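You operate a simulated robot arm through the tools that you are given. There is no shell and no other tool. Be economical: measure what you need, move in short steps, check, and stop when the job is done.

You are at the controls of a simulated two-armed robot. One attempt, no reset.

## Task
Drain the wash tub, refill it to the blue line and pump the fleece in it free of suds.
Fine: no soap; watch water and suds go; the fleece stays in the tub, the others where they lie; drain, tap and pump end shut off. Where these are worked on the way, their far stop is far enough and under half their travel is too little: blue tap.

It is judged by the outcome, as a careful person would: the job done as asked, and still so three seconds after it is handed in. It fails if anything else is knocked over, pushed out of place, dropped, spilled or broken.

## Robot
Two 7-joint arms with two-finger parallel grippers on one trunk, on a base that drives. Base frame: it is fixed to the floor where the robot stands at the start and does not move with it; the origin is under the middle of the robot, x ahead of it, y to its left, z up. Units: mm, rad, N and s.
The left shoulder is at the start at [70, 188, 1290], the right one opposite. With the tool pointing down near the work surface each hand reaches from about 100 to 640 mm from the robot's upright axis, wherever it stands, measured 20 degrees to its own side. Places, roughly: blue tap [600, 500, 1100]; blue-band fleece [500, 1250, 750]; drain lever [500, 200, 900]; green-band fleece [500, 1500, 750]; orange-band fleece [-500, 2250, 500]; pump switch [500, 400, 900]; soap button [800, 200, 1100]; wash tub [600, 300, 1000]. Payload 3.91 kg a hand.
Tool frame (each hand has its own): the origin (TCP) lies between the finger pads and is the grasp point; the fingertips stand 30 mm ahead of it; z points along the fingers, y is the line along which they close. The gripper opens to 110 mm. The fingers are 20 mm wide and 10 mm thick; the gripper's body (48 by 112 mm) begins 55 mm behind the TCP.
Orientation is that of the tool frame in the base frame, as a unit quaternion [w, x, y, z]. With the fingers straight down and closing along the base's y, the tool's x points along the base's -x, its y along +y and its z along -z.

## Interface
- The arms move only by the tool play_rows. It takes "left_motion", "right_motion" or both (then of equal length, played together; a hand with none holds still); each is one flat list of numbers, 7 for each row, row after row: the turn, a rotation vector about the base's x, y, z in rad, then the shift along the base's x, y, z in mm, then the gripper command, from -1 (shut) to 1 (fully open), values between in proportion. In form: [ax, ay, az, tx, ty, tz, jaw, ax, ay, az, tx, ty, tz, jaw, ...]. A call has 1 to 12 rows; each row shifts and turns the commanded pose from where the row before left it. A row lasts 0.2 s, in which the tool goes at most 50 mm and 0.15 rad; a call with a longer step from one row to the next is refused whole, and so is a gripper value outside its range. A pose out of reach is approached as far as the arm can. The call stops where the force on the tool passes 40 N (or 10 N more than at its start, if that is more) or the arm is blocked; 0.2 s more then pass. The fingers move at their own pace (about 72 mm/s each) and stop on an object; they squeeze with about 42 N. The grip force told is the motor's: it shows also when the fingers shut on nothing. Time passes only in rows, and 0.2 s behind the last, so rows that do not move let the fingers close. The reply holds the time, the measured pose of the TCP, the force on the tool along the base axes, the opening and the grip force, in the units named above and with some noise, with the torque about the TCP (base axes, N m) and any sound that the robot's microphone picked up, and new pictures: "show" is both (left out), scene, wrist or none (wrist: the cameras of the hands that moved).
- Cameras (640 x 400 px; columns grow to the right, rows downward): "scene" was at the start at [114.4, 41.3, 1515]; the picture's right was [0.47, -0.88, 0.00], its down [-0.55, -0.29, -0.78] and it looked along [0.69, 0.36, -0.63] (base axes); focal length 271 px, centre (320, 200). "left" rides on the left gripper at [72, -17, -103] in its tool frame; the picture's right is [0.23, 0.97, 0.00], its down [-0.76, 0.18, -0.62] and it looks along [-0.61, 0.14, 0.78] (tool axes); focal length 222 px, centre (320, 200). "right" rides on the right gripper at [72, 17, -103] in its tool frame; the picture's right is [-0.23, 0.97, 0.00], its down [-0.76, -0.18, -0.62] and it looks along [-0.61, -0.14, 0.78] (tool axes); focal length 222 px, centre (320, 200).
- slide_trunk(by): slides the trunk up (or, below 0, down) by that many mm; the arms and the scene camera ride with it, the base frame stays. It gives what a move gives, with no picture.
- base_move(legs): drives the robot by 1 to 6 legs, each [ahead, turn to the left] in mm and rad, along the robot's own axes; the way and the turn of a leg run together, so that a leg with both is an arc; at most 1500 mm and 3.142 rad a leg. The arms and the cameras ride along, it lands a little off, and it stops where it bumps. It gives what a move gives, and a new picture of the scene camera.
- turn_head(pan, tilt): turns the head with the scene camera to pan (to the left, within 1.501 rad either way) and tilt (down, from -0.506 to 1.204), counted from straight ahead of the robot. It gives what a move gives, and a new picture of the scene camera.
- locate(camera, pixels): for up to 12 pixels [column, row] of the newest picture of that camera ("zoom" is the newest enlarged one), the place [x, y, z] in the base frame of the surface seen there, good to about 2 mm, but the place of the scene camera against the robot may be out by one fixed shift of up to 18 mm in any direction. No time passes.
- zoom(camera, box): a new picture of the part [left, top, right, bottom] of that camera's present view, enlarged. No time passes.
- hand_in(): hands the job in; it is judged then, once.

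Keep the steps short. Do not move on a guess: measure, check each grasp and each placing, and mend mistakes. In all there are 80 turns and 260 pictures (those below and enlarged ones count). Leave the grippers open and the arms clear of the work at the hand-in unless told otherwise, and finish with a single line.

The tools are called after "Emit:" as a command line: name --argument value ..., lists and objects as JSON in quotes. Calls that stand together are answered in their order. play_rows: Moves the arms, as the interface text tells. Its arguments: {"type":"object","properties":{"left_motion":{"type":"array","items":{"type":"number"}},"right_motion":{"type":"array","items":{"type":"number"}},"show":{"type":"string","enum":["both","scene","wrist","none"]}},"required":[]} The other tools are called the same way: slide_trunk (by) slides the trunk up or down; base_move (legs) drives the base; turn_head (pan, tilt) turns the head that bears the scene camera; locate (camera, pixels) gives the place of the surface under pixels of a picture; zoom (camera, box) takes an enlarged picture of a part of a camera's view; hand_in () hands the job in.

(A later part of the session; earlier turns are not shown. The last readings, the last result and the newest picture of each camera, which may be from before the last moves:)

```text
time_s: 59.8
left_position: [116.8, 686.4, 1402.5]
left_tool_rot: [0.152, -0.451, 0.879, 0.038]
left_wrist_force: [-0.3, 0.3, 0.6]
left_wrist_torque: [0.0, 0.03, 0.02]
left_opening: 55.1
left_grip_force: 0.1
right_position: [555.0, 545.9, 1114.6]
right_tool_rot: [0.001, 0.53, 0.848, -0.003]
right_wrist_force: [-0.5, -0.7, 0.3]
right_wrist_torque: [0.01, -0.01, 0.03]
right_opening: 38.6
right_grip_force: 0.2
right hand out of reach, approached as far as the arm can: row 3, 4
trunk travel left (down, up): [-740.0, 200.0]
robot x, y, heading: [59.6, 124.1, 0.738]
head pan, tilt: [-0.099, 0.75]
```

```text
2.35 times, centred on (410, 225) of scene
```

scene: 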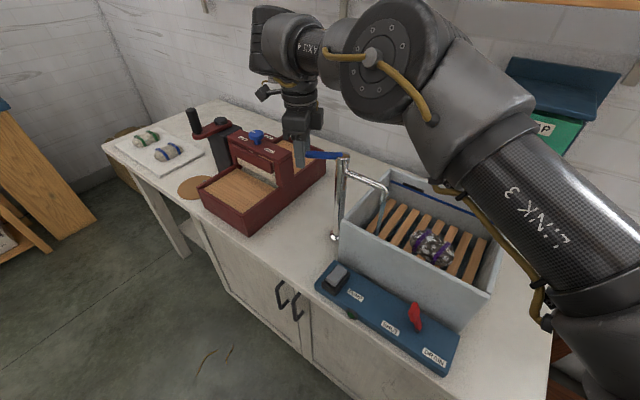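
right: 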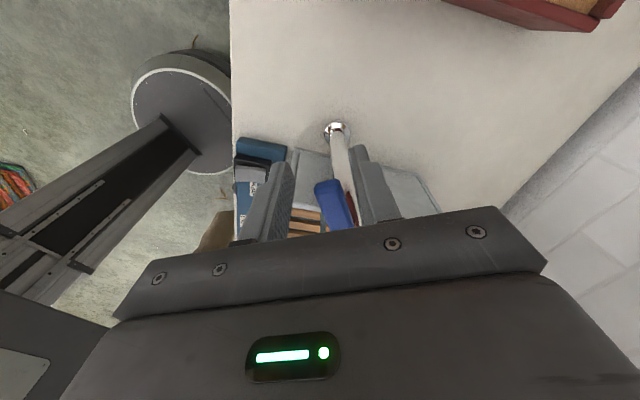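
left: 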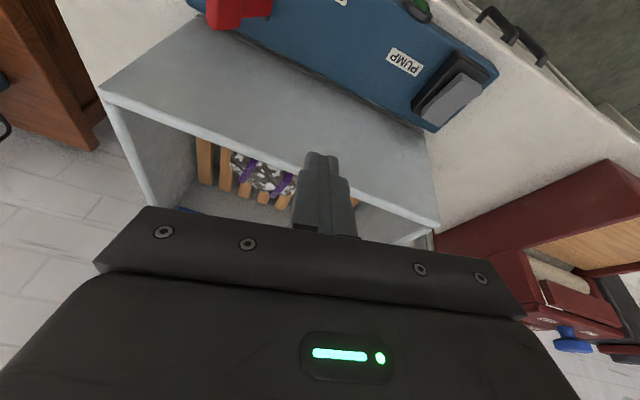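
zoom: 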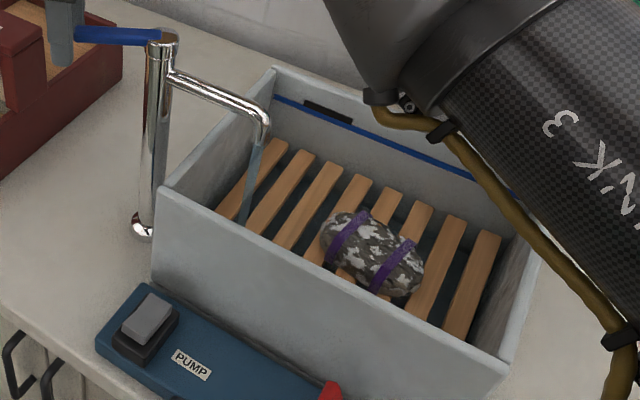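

The arm clamped due to the yaw. I measure the handle's angle.

Emit:
locate --camera "right" --pixels '[[328, 185], [340, 215], [322, 200], [350, 215], [345, 200]]'

Emit:
zoom --camera "right" --box '[220, 100, 440, 240]'

```text
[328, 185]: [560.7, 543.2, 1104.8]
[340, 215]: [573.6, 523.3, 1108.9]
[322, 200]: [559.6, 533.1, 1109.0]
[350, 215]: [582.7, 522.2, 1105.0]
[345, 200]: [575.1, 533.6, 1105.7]
```

```text
2.86 times, centred on (330, 170) of right
```

zoom: 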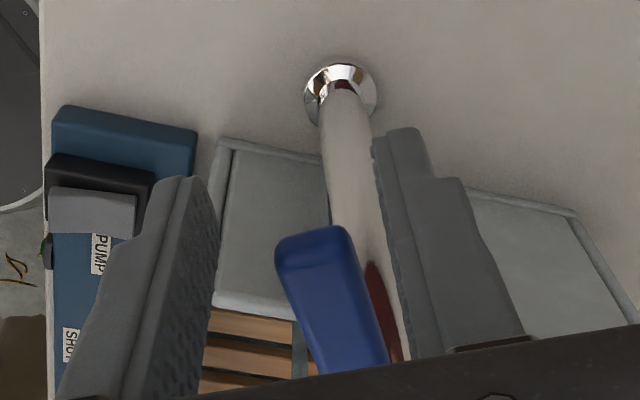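

The handle is at ~59°; the hand is at the end of its reach. I tilt the fingers outward to gain reach, undo some yaw, and push the handle on.

Emit:
play_rows --right_motion '[0.095, -0.11, 0, 0, 0, 2, -0.3, 0.095, -0.11, 0, 0, 0, 0, -0.3, 0, 0, 0.14, 3, 0, 0, -0.3, 0, 0, 0.14, 5, 0, 0, -0.3, 0, 0, 0, 8, 1, 0, -0.3, 0, 0, 0, 8, 1, 0, -0.3, 0, 0, 0, 8, 0, 0, -0.3, 0, 0, 0, 8, 0, 0, -0.3, 0, 0, 0, 0, 0, 0, -0.3]'

Emit:
zoom --camera "scene" --box '[300, 140, 520, 310]'

```text
time_s: 61.8
left_position: [112.3, 688.8, 1401.6]
left_tool_rot: [0.153, -0.452, 0.878, 0.036]
left_wrist_force: [-0.1, 0.1, 0.0]
left_wrist_torque: [-0.03, 0.04, 0.0]
left_opening: 55.0
left_grip_force: 0.2
right_position: [590.8, 548.7, 1118.5]
right_tool_rot: [0.025, 0.4, 0.906, 0.138]
right_wrist_force: [-18.8, 4.2, -6.3]
right_wrist_torque: [0.16, 0.4, -0.38]
right_opening: 45.3
right_grip_force: 6.1
trunk travel left (down, up): [-740.0, 200.0]
robot x, y, heading: [56.4, 122.9, 0.746]
head pan, tilt: [-0.099, 0.75]
```

scene: 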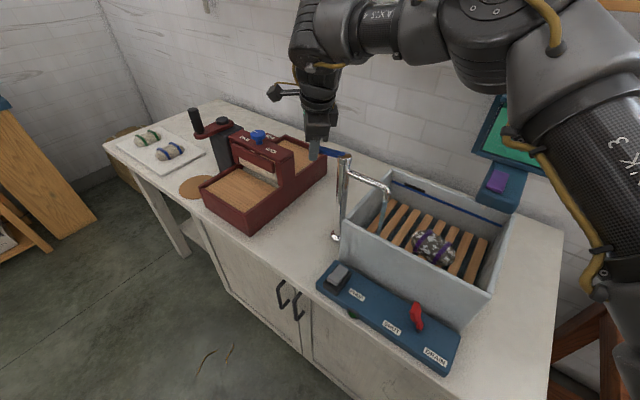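
right: 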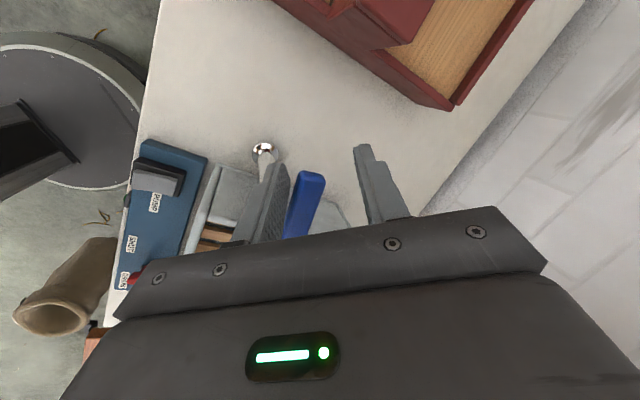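

```text
2.35 times, centred on (410, 225) of scene
```

zoom: 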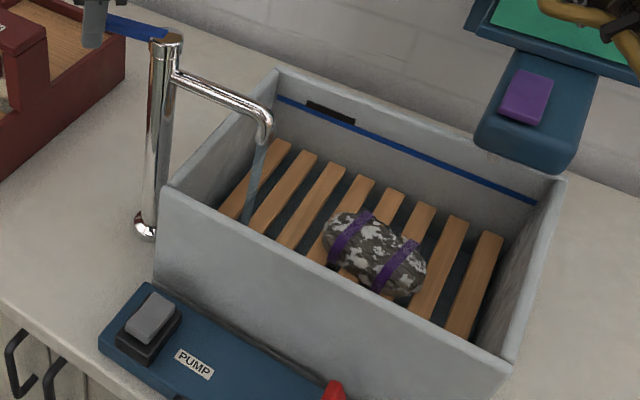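

Force of ~19 N: the handle seems to be at its stop. I ease the pressure, check its angle and watch the level.

Emit:
locate --camera "right" --pixels '[[312, 178], [300, 200], [318, 200], [298, 225]]'

Emit:
play_rows --right_motion '[0, 0, 0, -8, -2, 0, -0.3, 0, 0, 0, -4, 0, 0, -0.3, 0, 0, 0, 0, 0, 0, -0.3, 0, 0, 0, 0, 0, 0, -0.3, 0, 0, 0, 0, 0, 0, -0.3, 0, 0, 0, 0, 0, 0, -0.3, 0, 0, 0, 0, 0, 0, -0.3, 0, 0, 0, 0, 0, 0, -0.3, 0, 0, 0, 0, 0, 0, -0.3, 0, 0, 0, 0, 0, 0, -0.3]' --show "scene"

Emit:
zoom --camera "scene" --box '[300, 140, 520, 310]'

```text
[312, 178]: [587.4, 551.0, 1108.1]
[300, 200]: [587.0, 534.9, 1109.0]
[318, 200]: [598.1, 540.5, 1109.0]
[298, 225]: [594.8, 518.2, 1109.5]
```

```text
time_s: 64.0
left_position: [116.2, 686.5, 1402.6]
left_tool_rot: [0.154, -0.451, 0.878, 0.036]
left_wrist_force: [0.2, 0.5, 0.9]
left_wrist_torque: [0.04, 0.02, 0.04]
left_opening: 55.0
left_grip_force: 0.0
right_position: [583.5, 544.9, 1118.0]
right_tool_rot: [0.025, 0.402, 0.905, 0.139]
right_wrist_force: [0.5, -0.3, -0.3]
right_wrist_torque: [0.0, -0.02, -0.03]
right_opening: 38.8
right_grip_force: 0.2
trunk travel left (down, up): [-740.0, 200.0]
robot x, y, heading: [55.0, 120.8, 0.741]
head pan, tilt: [-0.099, 0.75]
```

scene: 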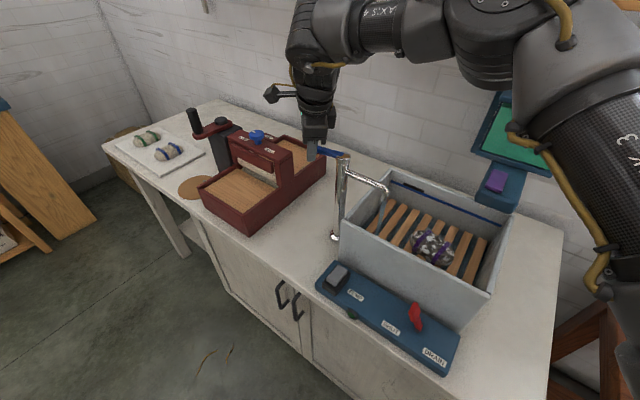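

```text
2.35 times, centred on (410, 225) of scene
```

zoom: 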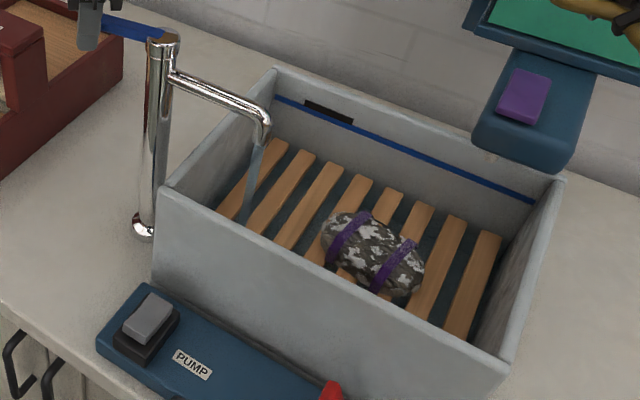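

The handle is at ~80°, its stop. I wait and watch the level.

Emit:
play_rows --right_motion '[0, 0, 0, 0, 0, 0, -0.3, 0, 0, 0, 0, 0, 0, -0.3, 0, 0, 0, 0, 0, 0, -0.3, 0, 0, 0, 0, 0, 0, -0.3, 0, 0, 0, 0, 0, 0, -0.3, 0, 0, 0, 0, 0, 0, -0.3, 0, 0, 0, 0, 0, 0, -0.3, 0, 0, 0, 0, 0, 0, -0.3, 0, 0, 0, 0, 0, 0, -0.3, 0, 0, 0, 0, 0, 0, -0.3, 0, 0, 0, 0, 0, 0, -0.3, 0, 0, 0, 0, 0, 0, -0.3]' --show "none"

Emit:
zoom --camera "scene" --box '[300, 140, 520, 310]'

Emit:
locate --camera "zoom" --pixels '[[400, 152], [480, 180], [440, 235], [265, 160], [285, 185], [330, 200], [245, 200]]'

```text
time_s: 66.6
left_position: [114.8, 687.1, 1402.9]
left_tool_rot: [0.152, -0.451, 0.878, 0.038]
left_wrist_force: [0.5, 0.6, -1.1]
left_wrist_torque: [-0.02, 0.01, 0.0]
left_opening: 54.8
left_grip_force: 0.2
right_position: [583.6, 544.8, 1119.6]
right_tool_rot: [0.025, 0.401, 0.905, 0.139]
right_wrist_force: [-0.4, -0.1, 0.1]
right_wrist_torque: [0.01, 0.01, 0.01]
right_opening: 38.6
right_grip_force: 0.0
trunk travel left (down, up): [-740.0, 200.0]
robot x, y, heading: [58.4, 120.3, 0.742]
head pan, tilt: [-0.099, 0.75]
```

```text
2.35 times, centred on (410, 225) of scene
```

zoom: 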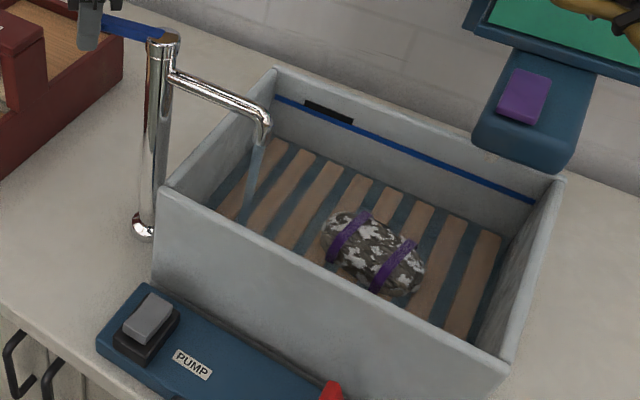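

```text
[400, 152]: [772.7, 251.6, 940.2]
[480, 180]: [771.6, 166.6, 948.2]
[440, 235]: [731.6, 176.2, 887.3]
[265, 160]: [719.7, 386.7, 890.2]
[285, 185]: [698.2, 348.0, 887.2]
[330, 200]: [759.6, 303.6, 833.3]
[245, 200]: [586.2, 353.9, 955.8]
```

Water has just covered the slats (z≈888); the blue line is ≈945. I wait further and measure the rate.

Emit:
play_rows --right_motion '[0, 0, 0, 0, 0, 0, -0.3, 0, 0, 0, 0, 0, 0, -0.3, 0, 0, 0, 0, 0, 0, -0.3, 0, 0, 0, 0, 0, 0, -0.3, 0, 0, 0, 0, 0, 0, -0.3, 0, 0, 0, 0, 0, 0, -0.3, 0, 0, 0, 0, 0, 0, -0.3, 0, 0, 0, 0, 0, 0, -0.3, 0, 0, 0, 0, 0, 0, -0.3, 0, 0, 0, 0, 0, 0, -0.3, 0, 0, 0, 0, 0, 0, -0.3, 0, 0, 0, 0, 0, 0, -0.3]' --show "none"

Emit:
zoom --camera "scene" --box '[350, 160, 510, 310]'

Emit:
locate --camera "zoom" --pixels '[[330, 100], [480, 160], [450, 235], [130, 100], [200, 150], [200, 250], [300, 280]]'

```text
time_s: 69.2
left_position: [115.5, 687.7, 1402.3]
left_tool_rot: [0.152, -0.451, 0.878, 0.037]
left_wrist_force: [0.1, 0.1, 0.4]
left_wrist_torque: [-0.02, 0.01, 0.02]
left_opening: 55.1
left_grip_force: 0.1
right_position: [583.6, 544.9, 1118.5]
right_tool_rot: [0.025, 0.401, 0.905, 0.138]
right_wrist_force: [-0.1, -0.4, 0.7]
right_wrist_torque: [0.01, 0.0, 0.02]
right_opening: 38.5
right_grip_force: 0.0
trunk travel left (down, up): [-740.0, 200.0]
robot x, y, heading: [63.4, 118.6, 0.741]
head pan, tilt: [-0.099, 0.75]
```

```text
2.67 times, centred on (430, 235) of scene
```

zoom: 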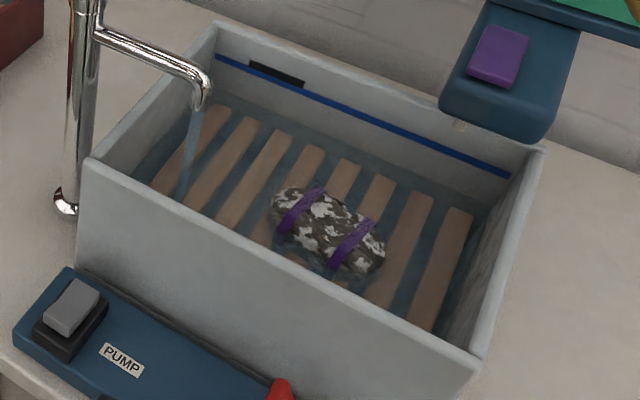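

```text
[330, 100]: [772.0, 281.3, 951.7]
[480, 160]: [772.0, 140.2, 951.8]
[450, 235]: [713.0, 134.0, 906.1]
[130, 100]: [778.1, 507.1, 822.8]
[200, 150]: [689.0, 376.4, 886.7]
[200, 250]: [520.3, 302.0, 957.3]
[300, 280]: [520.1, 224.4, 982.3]
```

I zoom in tighter on the far wall to read the waterline.

Emit:
zoom --camera "scene" --box '[440, 185, 520, 250]'

Emit:
locate --camera "zoom" --pixels '[[400, 90], [400, 110], [400, 130], [400, 150], [400, 170], [400, 190], [400, 210], [400, 230], [250, 130], [250, 160]]'

```text
6.15 times, centred on (480, 218) of scene
```

zoom: 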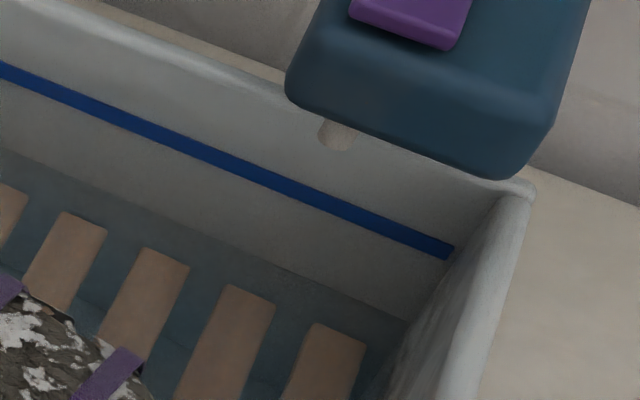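

```text
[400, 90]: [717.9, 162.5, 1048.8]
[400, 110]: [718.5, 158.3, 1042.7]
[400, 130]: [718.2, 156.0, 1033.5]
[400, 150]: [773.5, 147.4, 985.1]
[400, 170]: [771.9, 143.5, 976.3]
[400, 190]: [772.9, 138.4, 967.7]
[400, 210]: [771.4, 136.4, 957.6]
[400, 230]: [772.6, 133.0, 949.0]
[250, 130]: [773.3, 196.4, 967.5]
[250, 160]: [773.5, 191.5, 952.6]
```

Waterline ≈ z 909, line ≈ 948; rate ≈ 8 mm/s. I wait about 1.4 s and remeasure.

Emit:
play_rows --right_motion '[0, 0, 0, 0, 0, 0, -0.3, 0, 0, 0, 0, 0, 0, -0.3, 0, 0, 0, 0, 0, 0, -0.3, 0, 0, 0, 0, 0, 0, -0.3, 0, 0, 0, 0, 0, 0, -0.3, 0, 0, 0, 0, 0, 0, -0.3]' --show "wrist"

Emit:
zoom --camera "scene" --box '[440, 185, 520, 250]'

Emit:
locate --camera "right" --pixels '[[312, 178], [300, 200], [318, 200], [330, 220]]'

```text
time_s: 70.6
left_position: [114.2, 688.1, 1403.4]
left_tool_rot: [0.154, -0.452, 0.878, 0.037]
left_wrist_force: [0.4, -0.2, -0.4]
left_wrist_torque: [0.01, 0.05, -0.04]
left_opening: 55.2
left_grip_force: 0.2
right_position: [584.8, 545.3, 1118.9]
right_tool_rot: [0.024, 0.401, 0.905, 0.14]
right_wrist_force: [0.5, 0.8, 0.9]
right_wrist_torque: [0.01, -0.01, 0.01]
right_opening: 38.3
right_grip_force: 0.0
trunk travel left (down, up): [-740.0, 200.0]
robot x, y, heading: [60.1, 119.5, 0.741]
head pan, tilt: [-0.099, 0.75]
```

right: 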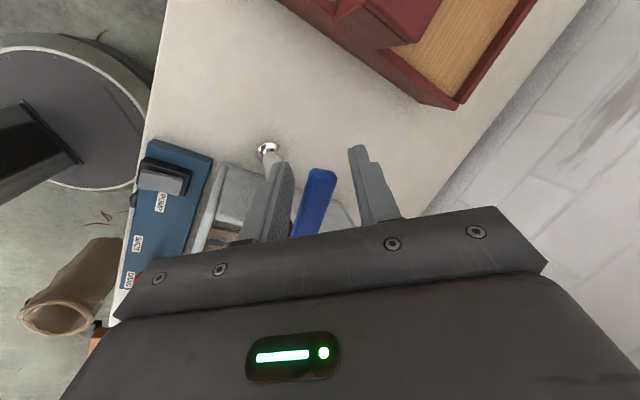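

```text
6.15 times, centred on (480, 218) of scene
```

zoom: 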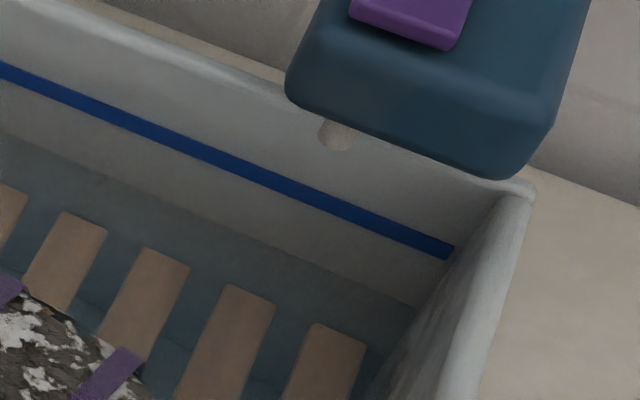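

```text
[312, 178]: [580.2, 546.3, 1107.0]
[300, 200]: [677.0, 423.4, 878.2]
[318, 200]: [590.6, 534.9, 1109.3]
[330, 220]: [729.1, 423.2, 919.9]
```

Waterline ≈30 mm below the line, rate ≈5.5 mm/s. I wait about 2.8 s more and remeasure.

Emit:
play_rows --right_motion '[0, 0, 0, 0, 0, 0, -0.3, 0, 0, 0, 0, 0, 0, -0.3, 0, 0, 0, 0, 0, 0, -0.3, 0, 0, 0, 0, 0, 0, -0.3, 0, 0, 0, 0, 0, 0, -0.3, 0, 0, 0, 0, 0, 0, -0.3, 0, 0, 0, 0, 0, 0, -0.3, 0, 0, 0, 0, 0, 0, -0.3, 0, 0, 0, 0, 0, 0, -0.3, 0, 0, 0, 0, 0, 0, -0.3, 0, 0, 0, 0, 0, 0, -0.3, 0, 0, 0, 0, 0, 0, -0.3]' --show "none"

Emit:
zoom --camera "scene" --box '[440, 185, 520, 250]'

```text
time_s: 73.2
left_position: [115.1, 688.0, 1402.8]
left_tool_rot: [0.153, -0.452, 0.878, 0.036]
left_wrist_force: [0.1, -0.3, -0.2]
left_wrist_torque: [0.0, 0.0, 0.0]
left_opening: 55.1
left_grip_force: 0.0
right_position: [585.2, 544.8, 1117.9]
right_tool_rot: [0.025, 0.401, 0.905, 0.139]
right_wrist_force: [0.3, -0.5, -0.4]
right_wrist_torque: [-0.03, 0.01, -0.03]
right_opening: 38.5
right_grip_force: 0.1
trunk travel left (down, up): [-740.0, 200.0]
robot x, y, heading: [59.8, 119.0, 0.742]
head pan, tilt: [-0.099, 0.75]
```

```text
6.15 times, centred on (480, 218) of scene
```

zoom: 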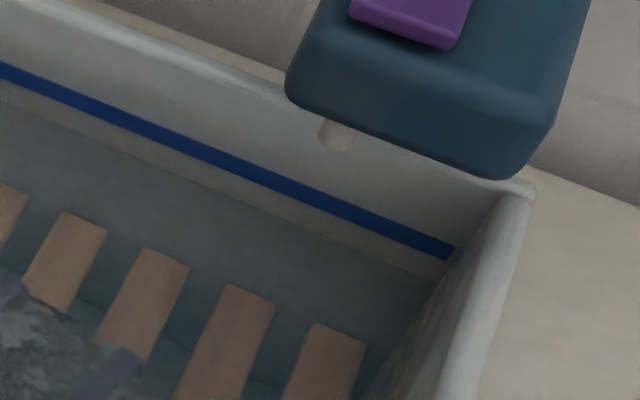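

About 35 px (≈16 mm) remain at ≈12 px/s. I wait 1.2 s more, verify, then close.

Emit:
play_rows --right_motion '[0, 0, 0, 0, 0, 0, -0.3, 0, 0, 0, 0, 0, 0, -0.3, 0, 0, 0, 0, 0, 0, -0.3, 0, 0, 0, 0, 0, 0, -0.3, 0, 0, 0, 0, 0, 0, -0.3]' --show "none"

Emit:
zoom --camera "scene" --box '[440, 185, 520, 250]'

```text
time_s: 74.4
left_position: [114.5, 687.3, 1402.2]
left_tool_rot: [0.153, -0.451, 0.878, 0.036]
left_wrist_force: [0.5, -0.1, -0.4]
left_wrist_torque: [-0.01, 0.0, -0.01]
left_opening: 54.8
left_grip_force: 0.1
right_position: [584.9, 544.5, 1118.1]
right_tool_rot: [0.025, 0.401, 0.905, 0.139]
right_wrist_force: [-0.1, 0.0, 0.5]
right_wrist_torque: [0.02, 0.01, -0.01]
right_opening: 38.6
right_grip_force: 0.0
trunk travel left (down, up): [-740.0, 200.0]
robot x, y, heading: [57.7, 122.3, 0.741]
head pan, tilt: [-0.099, 0.75]
```

```text
6.15 times, centred on (480, 218) of scene
```

zoom: 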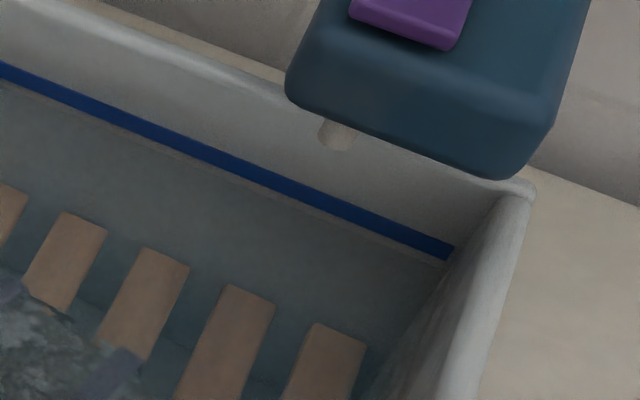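

The waterline is just under the line (≈20 px to its centre). Closing now.

Emit:
play_rows --right_motion '[0, 0, 0.092, -11.9, -6.6, 0, -0.3, 0, 0, 0.092, -10.2, -7.9, 0, -0.3, -0.058, 0.044, 0.092, -8.6, -9.3, 0, -0.3, -0.058, 0.044, 0.092, -6.6, -10.3, 0, -0.3, -0.067, 0.029, 0.092, -4.7, -10.9, 0, -0.3, -0.067, 0.029, 0.092, -4.6, -10.7, 0, -0.3, 0, 0, 0.092, -2.7, -11.2, 0, -0.3, 0, 0, 0.092, -0.9, -11.6, 0, -0.3, 0, 0, 0.092, 1.1, -8, 0, -0.3, 0, 0, 0, 0, 0, 0, -0.3]'

Emit:
zoom --camera "scene" --box '[300, 130, 520, 300]'

Emit:
locate --camera "right" --pixels '[[320, 160], [310, 170], [330, 170]]'

```text
time_s: 76.6
left_position: [115.3, 687.5, 1401.5]
left_tool_rot: [0.153, -0.452, 0.878, 0.039]
left_wrist_force: [0.1, 0.0, 0.2]
left_wrist_torque: [-0.01, 0.0, -0.02]
left_opening: 54.9
left_grip_force: 0.0
right_position: [533.9, 458.3, 1118.1]
right_tool_rot: [-0.042, 0.01, 0.999, -0.008]
right_wrist_force: [-0.8, 2.3, -1.0]
right_wrist_torque: [0.03, -0.01, 0.03]
right_opening: 39.3
right_grip_force: 1.1
trunk travel left (down, up): [-740.0, 200.0]
robot x, y, heading: [57.0, 125.2, 0.747]
head pan, tilt: [-0.099, 0.75]
```

scene: 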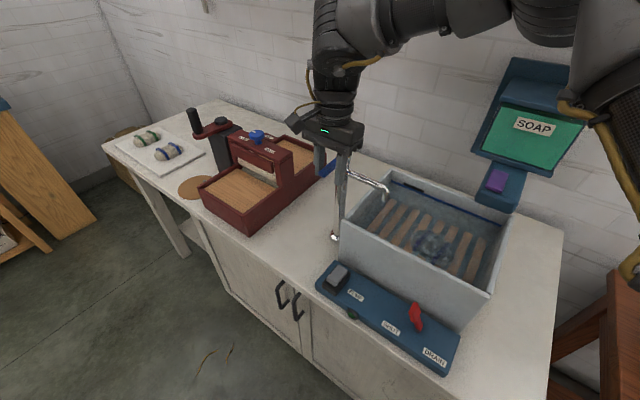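
right: 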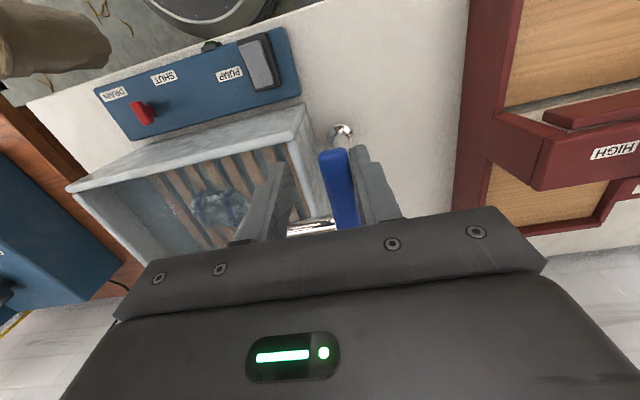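

```text
2.35 times, centred on (410, 215) of scene
```

zoom: 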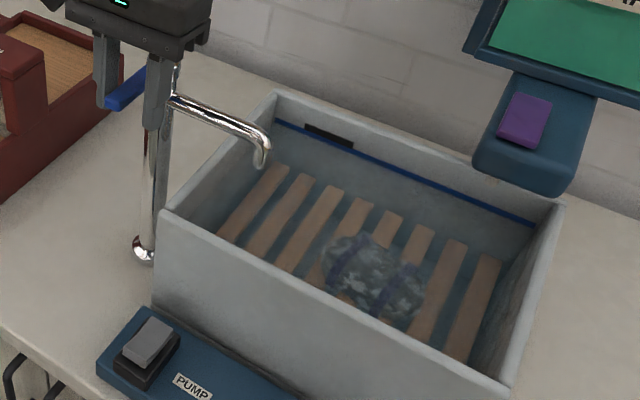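

```text
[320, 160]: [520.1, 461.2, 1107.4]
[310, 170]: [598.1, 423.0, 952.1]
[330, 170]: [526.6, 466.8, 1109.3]
```

The stream has stopped and the water is on the line. I nudge the handle once more against its shut stop and check level and spout.

Emit:
play_rows --right_motion '[0, 0, 0, 0, -2, 0, -0.3, 0, 0, 0, 0, -2, 0, -0.3, 0, 0, 0, 0, -1, 0, -0.3, 0, 0, 0, 0, 0, 0, -0.3]' --show "wrist"

Emit:
zoom --camera "scene" --box '[440, 185, 520, 250]'

Emit:
zoom --camera "right" --box '[180, 110, 400, 240]'

```text
time_s: 77.6
left_position: [115.4, 689.6, 1401.4]
left_tool_rot: [0.152, -0.452, 0.878, 0.037]
left_wrist_force: [-0.3, 0.7, 0.1]
left_wrist_torque: [-0.01, -0.03, -0.03]
left_opening: 55.2
left_grip_force: 0.1
right_position: [533.8, 454.7, 1117.5]
right_tool_rot: [-0.043, 0.009, 0.999, -0.007]
right_wrist_force: [-0.7, 9.7, -1.0]
right_wrist_torque: [0.18, 0.01, 0.08]
right_opening: 43.7
right_grip_force: 5.2
trunk travel left (down, up): [-740.0, 200.0]
robot x, y, heading: [57.1, 119.7, 0.737]
head pan, tilt: [-0.099, 0.75]
```

right: 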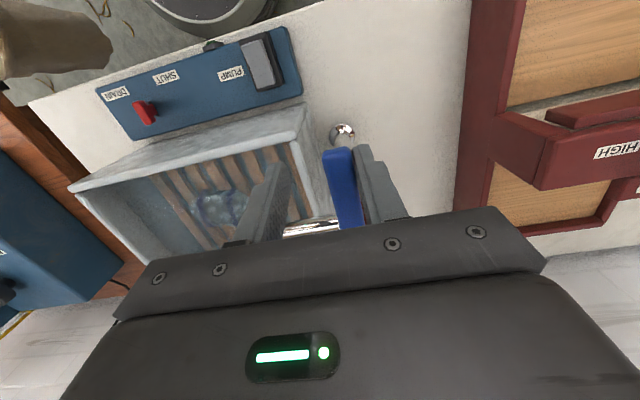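

```text
6.15 times, centred on (480, 218) of scene
```

zoom: 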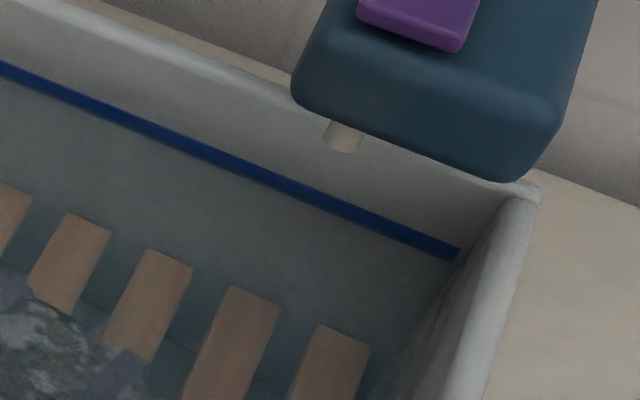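

```text
2.91 times, centred on (290, 175) of right
```

zoom: 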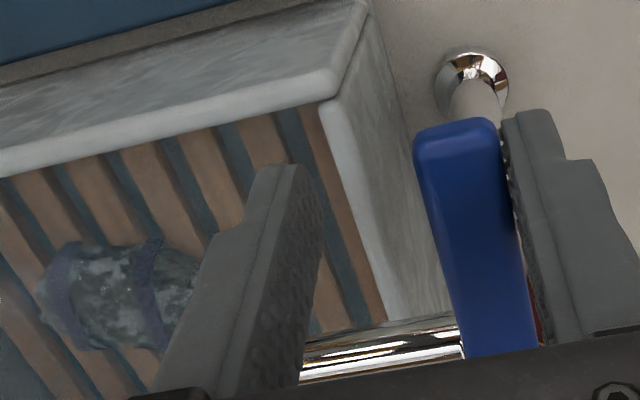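

The handle is hard against its stop, no flow, water on the blue line. Now I lift off the tap and bring the right hand, closed, above the pump rocker near (446, 382).

Emit:
play_rows --right_motion '[0, 0, 0, 0, 6, 0, -0.3, 0, 0, 0, 0, 0, 30, -0.3, 0, 0, 0, -10, 0, 30, -0.3, 0, 0, 0, -26, -24, 0, -1, 0, 0, 0, -26, -26, -10, -1, 0, 0, 0, -26, -27, -40, -1, 0, 0, 0, 0, 0, -45, -1, 0, 0, 0, 0, 0, -45, -1, 0, 0, 0, 0, 0, -45, -1, 0, 0, 0, 0, 0, 0, -1]'

Emit:
zoom --camera "right" --box '[220, 0, 420, 200]'

```text
refused: row 6 steps farther than a row can; nothing moved
```

```text
2.00 times, centred on (320, 100) of right
```

zoom: 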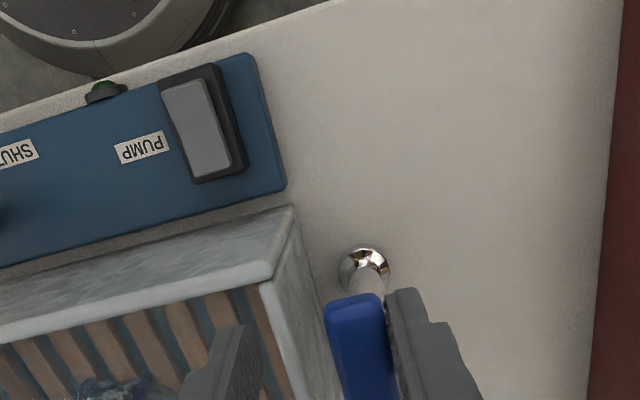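

One step was too long; I repeat with smaller steps.

Emit:
play_rows --right_motion '[0, 0, 0, 0, 6, 0, -0.3, 0, 0, 0, 0, 0, 30, -0.3, 0, 0, 0, -10, 0, 30, -0.3, 0, 0, 0, -26, -24, 0, -1, 0, 0, 0, -26, -26, -10, -1, 0, 0, 0, -26, -27, -20, -1, 0, 0, 0, 0, 0, -45, -1, 0, 0, 0, 0, 0, -45, -1, 0, 0, 0, 0, 0, -45, -1, 0, 0, 0, 0, 0, 0, -1]'

Emit:
zoom --camera "right" --box '[220, 40, 420, 200]'

```text
time_s: 79.8
left_position: [115.2, 687.4, 1401.4]
left_tool_rot: [0.153, -0.451, 0.878, 0.037]
left_wrist_force: [-0.8, 1.0, 0.1]
left_wrist_torque: [-0.02, 0.01, 0.02]
left_opening: 54.7
left_grip_force: 0.1
right_position: [443.9, 380.9, 1012.3]
right_tool_rot: [-0.042, 0.01, 0.999, -0.008]
right_wrist_force: [-0.3, 0.5, 0.4]
right_wrist_torque: [0.0, -0.03, -0.01]
right_opening: 0.2
right_grip_force: 37.3
trunk travel left (down, up): [-740.0, 200.0]
robot x, y, heading: [57.7, 121.7, 0.74]
head pan, tilt: [-0.099, 0.75]
```

scene: 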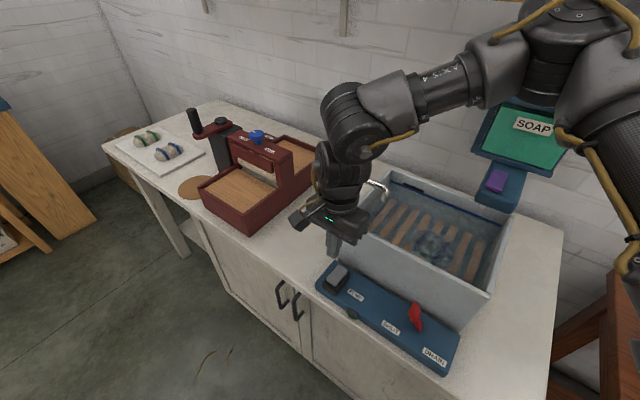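
right: 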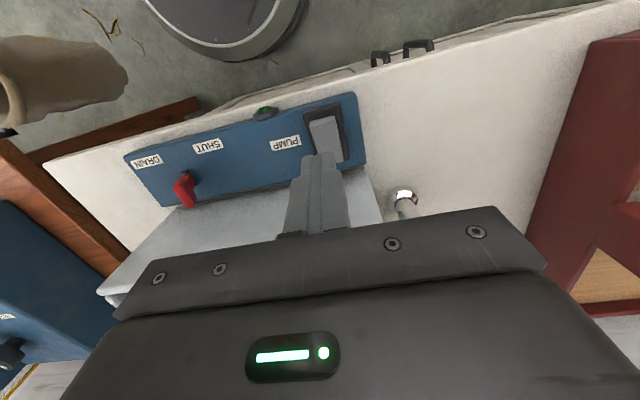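

```text
2.50 times, centred on (320, 120) of right
```

zoom: 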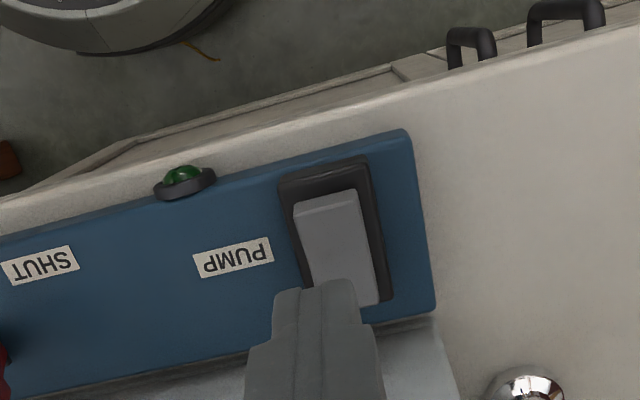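

Emit:
locate --camera "zoom" --pixels '[[325, 205], [325, 220], [330, 240], [340, 265], [345, 275], [300, 190], [360, 175], [375, 295], [370, 280], [365, 300], [310, 265]]'

```text
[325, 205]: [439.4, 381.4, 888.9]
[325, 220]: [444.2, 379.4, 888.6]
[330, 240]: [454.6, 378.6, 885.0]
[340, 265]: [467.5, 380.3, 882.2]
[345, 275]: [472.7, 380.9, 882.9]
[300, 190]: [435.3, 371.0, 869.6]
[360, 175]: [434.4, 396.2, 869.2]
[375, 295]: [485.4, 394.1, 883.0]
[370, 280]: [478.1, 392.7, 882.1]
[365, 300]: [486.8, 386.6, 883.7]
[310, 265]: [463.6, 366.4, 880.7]
```

The rocker's near end (x≈440) stands higher at z 889, the far end ≈883. I press the near end straight down, gently.

Emit:
play_rows --right_motion '[0, 0, 0, -2, 0, -40, -1, 0, 0, 0, 0, 0, -38, -1, 0, 0, 0, 0, 0, -10, -1, 0, 0, 0, 0, 0, -4, -1, 0, 0, 0, 0, 0, -4, -1, 0, 0, 0, 0, 0, -3, -1, 0, 0, 0, 0, 0, -3, -1, 0, 0, 0, 0, 0, 0, -1]'

Emit:
zoom --camera "scene" --box '[300, 140, 520, 350]'

```text
time_s: 81.6
left_position: [114.1, 686.4, 1403.7]
left_tool_rot: [0.154, -0.452, 0.878, 0.038]
left_wrist_force: [0.3, 0.5, -0.1]
left_wrist_torque: [-0.01, -0.02, 0.04]
left_opening: 55.3
left_grip_force: 0.1
right_position: [444.4, 381.8, 912.0]
right_tool_rot: [-0.041, 0.011, 0.999, -0.005]
right_wrist_force: [10.4, 0.2, 35.8]
right_wrist_torque: [0.07, -0.57, 0.3]
right_opening: 0.0
right_grip_force: 36.9
trunk travel left (down, up): [-740.0, 200.0]
robot x, y, heading: [58.9, 120.5, 0.743]
head pan, tilt: [-0.099, 0.75]
```

scene: 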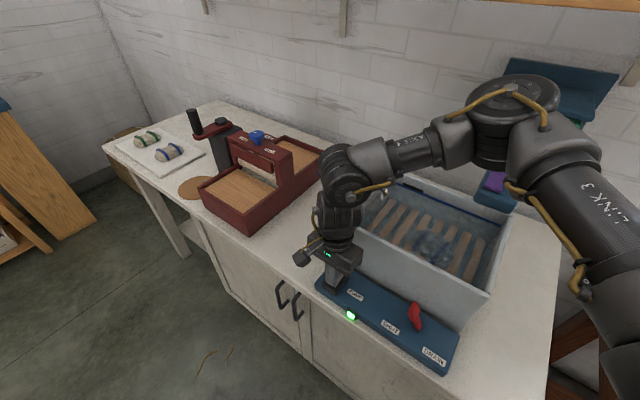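
right: 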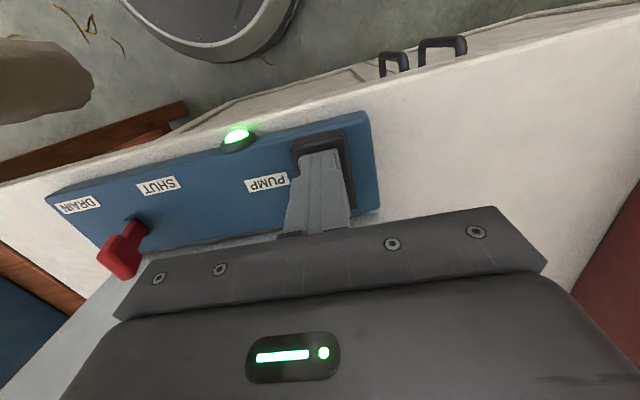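

```text
1.90 times, centred on (410, 245) of scene
```

zoom: 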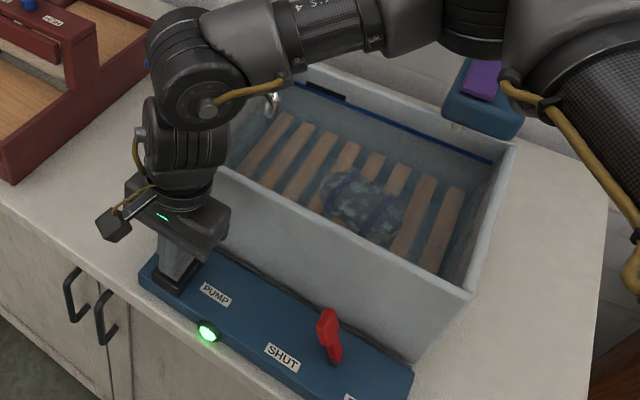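

The lamp is lit — the pump runs. I lift off gently and see whether it stays on.

Emit:
play_rows --right_motion '[0, 0, 0, 0, 0, 10, -1, 0, 0, 0, 0, 0, 30, -1, 0, 0, 0, 0, 0, 30, -1, 0, 0, 0, 0, 0, 0, -1]'

Emit:
zoom --camera "scene" --box '[300, 140, 520, 350]'

Emit:
zoom --camera "right" --box '[220, 40, 420, 200]'

```text
time_s: 82.6
left_position: [115.5, 687.9, 1401.9]
left_tool_rot: [0.153, -0.452, 0.878, 0.037]
left_wrist_force: [0.1, 0.7, -0.2]
left_wrist_torque: [0.0, 0.03, 0.01]
left_opening: 55.1
left_grip_force: 0.1
right_position: [447.4, 380.5, 978.1]
right_tool_rot: [-0.042, 0.01, 0.999, -0.008]
right_wrist_force: [-0.4, -0.3, 0.3]
right_wrist_torque: [-0.02, 0.01, -0.03]
right_opening: 0.1
right_grip_force: 37.9
trunk travel left (down, up): [-740.0, 200.0]
robot x, y, heading: [56.5, 118.9, 0.738]
head pan, tilt: [-0.099, 0.75]
```

scene: 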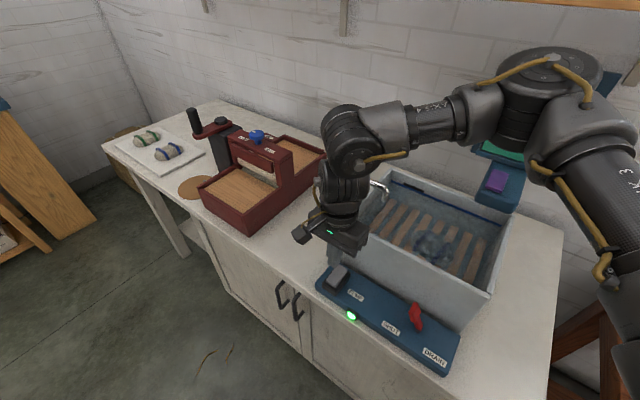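
right: 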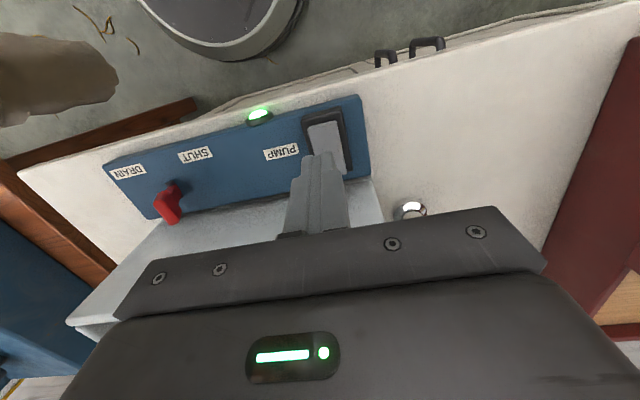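

```text
1.90 times, centred on (410, 245) of scene
```

zoom: 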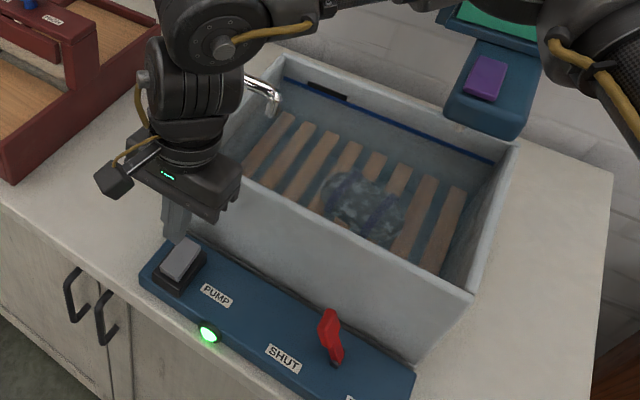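

```text
2.50 times, centred on (320, 120) of right
```

zoom: 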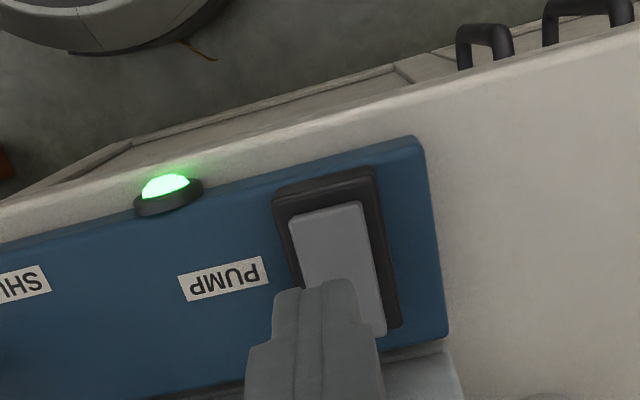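

The pump latched on. While it runs I tilt the fingers forward and hover over the rocker's far end, then watch the suds.

Emit:
play_rows --right_motion '[0, -0.13, 0, 10, 0, 5, -1, 0, -0.13, 0, 10, 0, 5, -1, 0, 0, 0, 6, 0, 0, -1, 0, 0, 0, 0, 0, 0, -1, 0, 0, 0, 0, 0, 0, -1, 0, 0, 0, 0, 0, 0, -1, 0, 0, 0, 0, 0, 0, -1, 0, 0, 0, 0, 0, 0, -1, 0, 0, 0, 0, 0, 0, -1, 0, 0, 0, 0, 0, 0, -1, 0, 0, 0, 0, 0, 0, -1, 0, 0, 0, 0, 0, 0, -1]'

Emit:
zoom --camera "scene" --box '[360, 160, 520, 300]'

```text
time_s: 85.2
left_position: [116.0, 686.4, 1401.4]
left_tool_rot: [0.153, -0.452, 0.878, 0.036]
left_wrist_force: [-0.2, -0.4, 0.4]
left_wrist_torque: [0.03, 0.01, 0.0]
left_opening: 55.2
left_grip_force: 0.1
right_position: [469.9, 382.0, 990.9]
right_tool_rot: [0.089, 0.011, 0.996, -0.006]
right_wrist_force: [-0.7, -0.7, 0.3]
right_wrist_torque: [-0.03, -0.01, 0.01]
right_opening: 0.2
right_grip_force: 37.7
trunk travel left (down, up): [-740.0, 200.0]
robot x, y, heading: [58.6, 119.6, 0.741]
head pan, tilt: [-0.099, 0.75]
```

scene: 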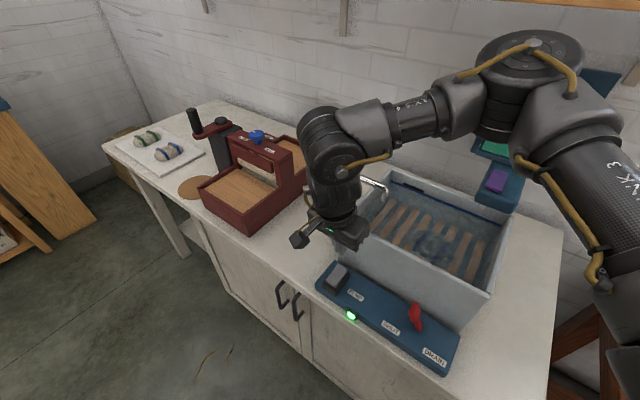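
right: 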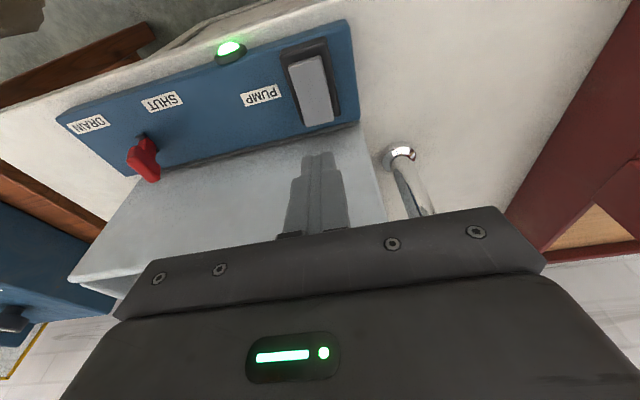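

```text
2.86 times, centred on (440, 230) of scene
```

zoom: 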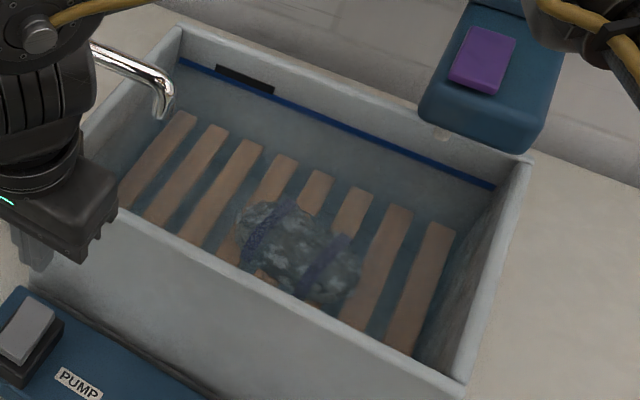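

Pump running; the fleece still shows whitish patches (suds). I wait and compare.

Emit:
play_rows --right_motion '[0, 0, 0, 0, 0, 0, -1, 0, 0, 0, 0, 0, 0, -1, 0, 0, 0, 0, 0, 0, -1, 0, 0, 0, 0, 0, 0, -1, 0, 0, 0, 0, 0, 0, -1, 0, 0, 0, 0, 0, 0, -1, 0, 0, 0, 0, 0, 0, -1, 0, 0, 0, 0, 0, 0, -1, 0, 0, 0, 0, 0, 0, -1, 0, 0, 0, 0, 0, 0, -1, 0, 0, 0, 0, 0, 0, -1, 0, 0, 0, 0, 0, 0, -1]' --show "none"

Emit:
zoom --camera "scene" --box '[380, 180, 500, 280]'

Emit:
locate --camera "right" --pixels '[[305, 70], [310, 85], [317, 100], [320, 115], [300, 60], [325, 120]]'

```text
time_s: 87.8
left_position: [115.4, 688.4, 1401.3]
left_tool_rot: [0.153, -0.452, 0.878, 0.037]
left_wrist_force: [0.2, 0.1, 0.0]
left_wrist_torque: [0.05, -0.01, 0.02]
left_opening: 55.2
left_grip_force: 0.1
right_position: [471.5, 382.0, 990.7]
right_tool_rot: [0.087, 0.01, 0.996, -0.006]
right_wrist_force: [0.4, 0.0, -0.7]
right_wrist_torque: [0.01, 0.0, 0.0]
right_opening: 0.0
right_grip_force: 37.5
trunk travel left (down, up): [-740.0, 200.0]
robot x, y, heading: [58.6, 125.5, 0.746]
head pan, tilt: [-0.099, 0.75]
```

```text
4.00 times, centred on (440, 230) of scene
```

zoom: 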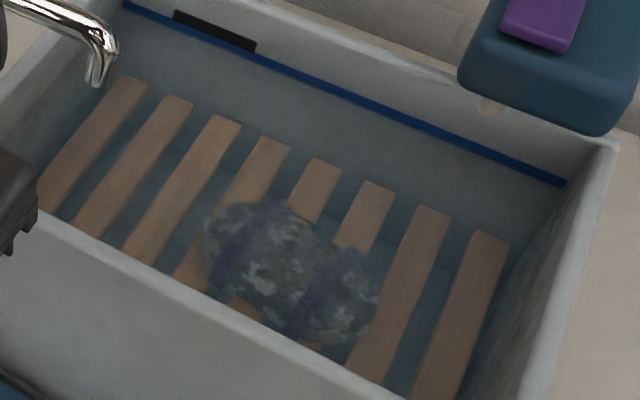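

```text
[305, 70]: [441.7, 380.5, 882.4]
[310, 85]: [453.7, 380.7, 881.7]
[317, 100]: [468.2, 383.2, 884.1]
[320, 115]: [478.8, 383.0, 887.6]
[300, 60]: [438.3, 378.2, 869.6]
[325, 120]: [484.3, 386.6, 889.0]
```

The white patches are fading; the rocker's far end now stands at z 889. I keep waiting.

Emit:
play_rows --right_motion '[0, 0, 0, 0, 0, 0, -1, 0, 0, 0, 0, 0, 0, -1, 0, 0, 0, 0, 0, 0, -1, 0, 0, 0, 0, 0, 0, -1, 0, 0, 0, 0, 0, 0, -1, 0, 0, 0, 0, 0, 0, -1, 0, 0, 0, 0, 0, 0, -1, 0, 0, 0, 0, 0, 0, -1, 0, 0, 0, 0, 0, 0, -1, 0, 0, 0, 0, 0, 0, -1, 0, 0, 0, 0, 0, 0, -1, 0, 0, 0, 0, 0, 0, -1]' --show "none"

Emit:
play_rows --right_motion '[0, 0, 0, 0, 0, 0, -1, 0, 0, 0, 0, 0, 0, -1, 0, 0, 0, 0, 0, 0, -1, 0, 0, 0, 0, 0, 0, -1, 0, 0, 0, 0, 0, 0, -1, 0, 0, 0, 0, 0, 0, -1, 0, 0, 0, 0, 0, 0, -1, 0, 0, 0, 0, 0, 0, -1, 0, 0, 0, 0, 0, 0, -1, 0, 0, 0, 0, 0, 0, -1, 0, 0, 0, 0, 0, 0, -1, 0, 0, 0, 0, 0, 0, -1]' --show "none"

Emit:
zoom --camera "scene" --box '[380, 180, 500, 280]'

```text
time_s: 90.4
left_position: [114.9, 686.9, 1402.4]
left_tool_rot: [0.153, -0.452, 0.878, 0.037]
left_wrist_force: [0.1, 0.6, -0.2]
left_wrist_torque: [0.0, -0.02, 0.0]
left_opening: 54.6
left_grip_force: 0.1
right_position: [469.6, 381.6, 990.8]
right_tool_rot: [0.088, 0.011, 0.996, -0.006]
right_wrist_force: [0.3, 0.9, 1.1]
right_wrist_torque: [0.01, 0.03, -0.02]
right_opening: 0.1
right_grip_force: 37.9
trunk travel left (down, up): [-740.0, 200.0]
robot x, y, heading: [55.4, 118.8, 0.739]
head pan, tilt: [-0.099, 0.75]
```

```text
time_s: 93.0
left_position: [115.0, 688.2, 1402.2]
left_tool_rot: [0.152, -0.452, 0.878, 0.038]
left_wrist_force: [0.6, 0.0, -0.1]
left_wrist_torque: [-0.01, -0.02, 0.02]
left_opening: 55.0
left_grip_force: 0.0
right_position: [470.6, 380.2, 990.2]
right_tool_rot: [0.088, 0.01, 0.996, -0.007]
right_wrist_force: [0.6, -0.9, 0.5]
right_wrist_torque: [0.02, -0.01, 0.01]
right_opening: 0.0
right_grip_force: 37.6
trunk travel left (down, up): [-740.0, 200.0]
robot x, y, heading: [61.4, 121.3, 0.739]
head pan, tilt: [-0.099, 0.75]
```

```text
4.00 times, centred on (440, 230) of scene
```

zoom: 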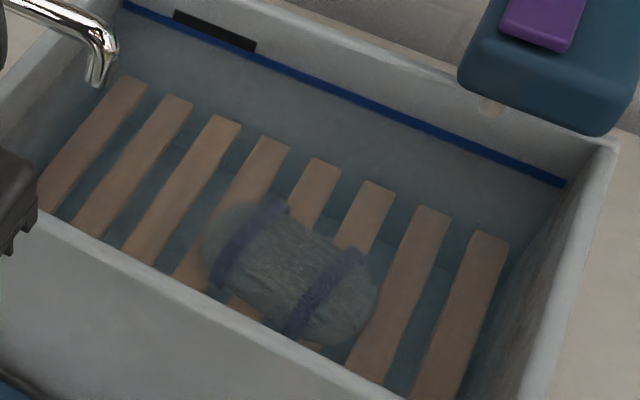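

The fleece looks uniform now. A tighter look to be sure.

Emit:
zoom --camera "scene" --box '[410, 220, 480, 270]'

```text
8.00 times, centred on (445, 245) of scene
```

zoom: 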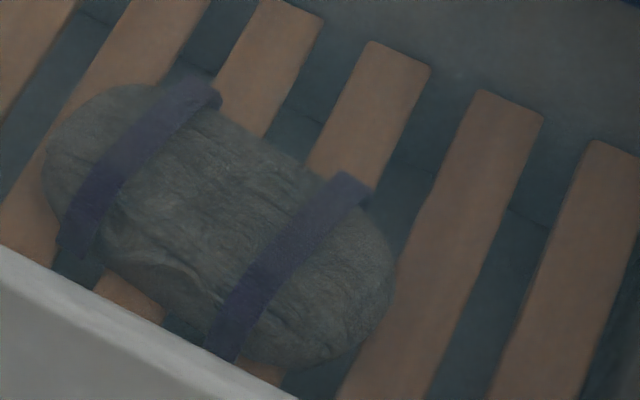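

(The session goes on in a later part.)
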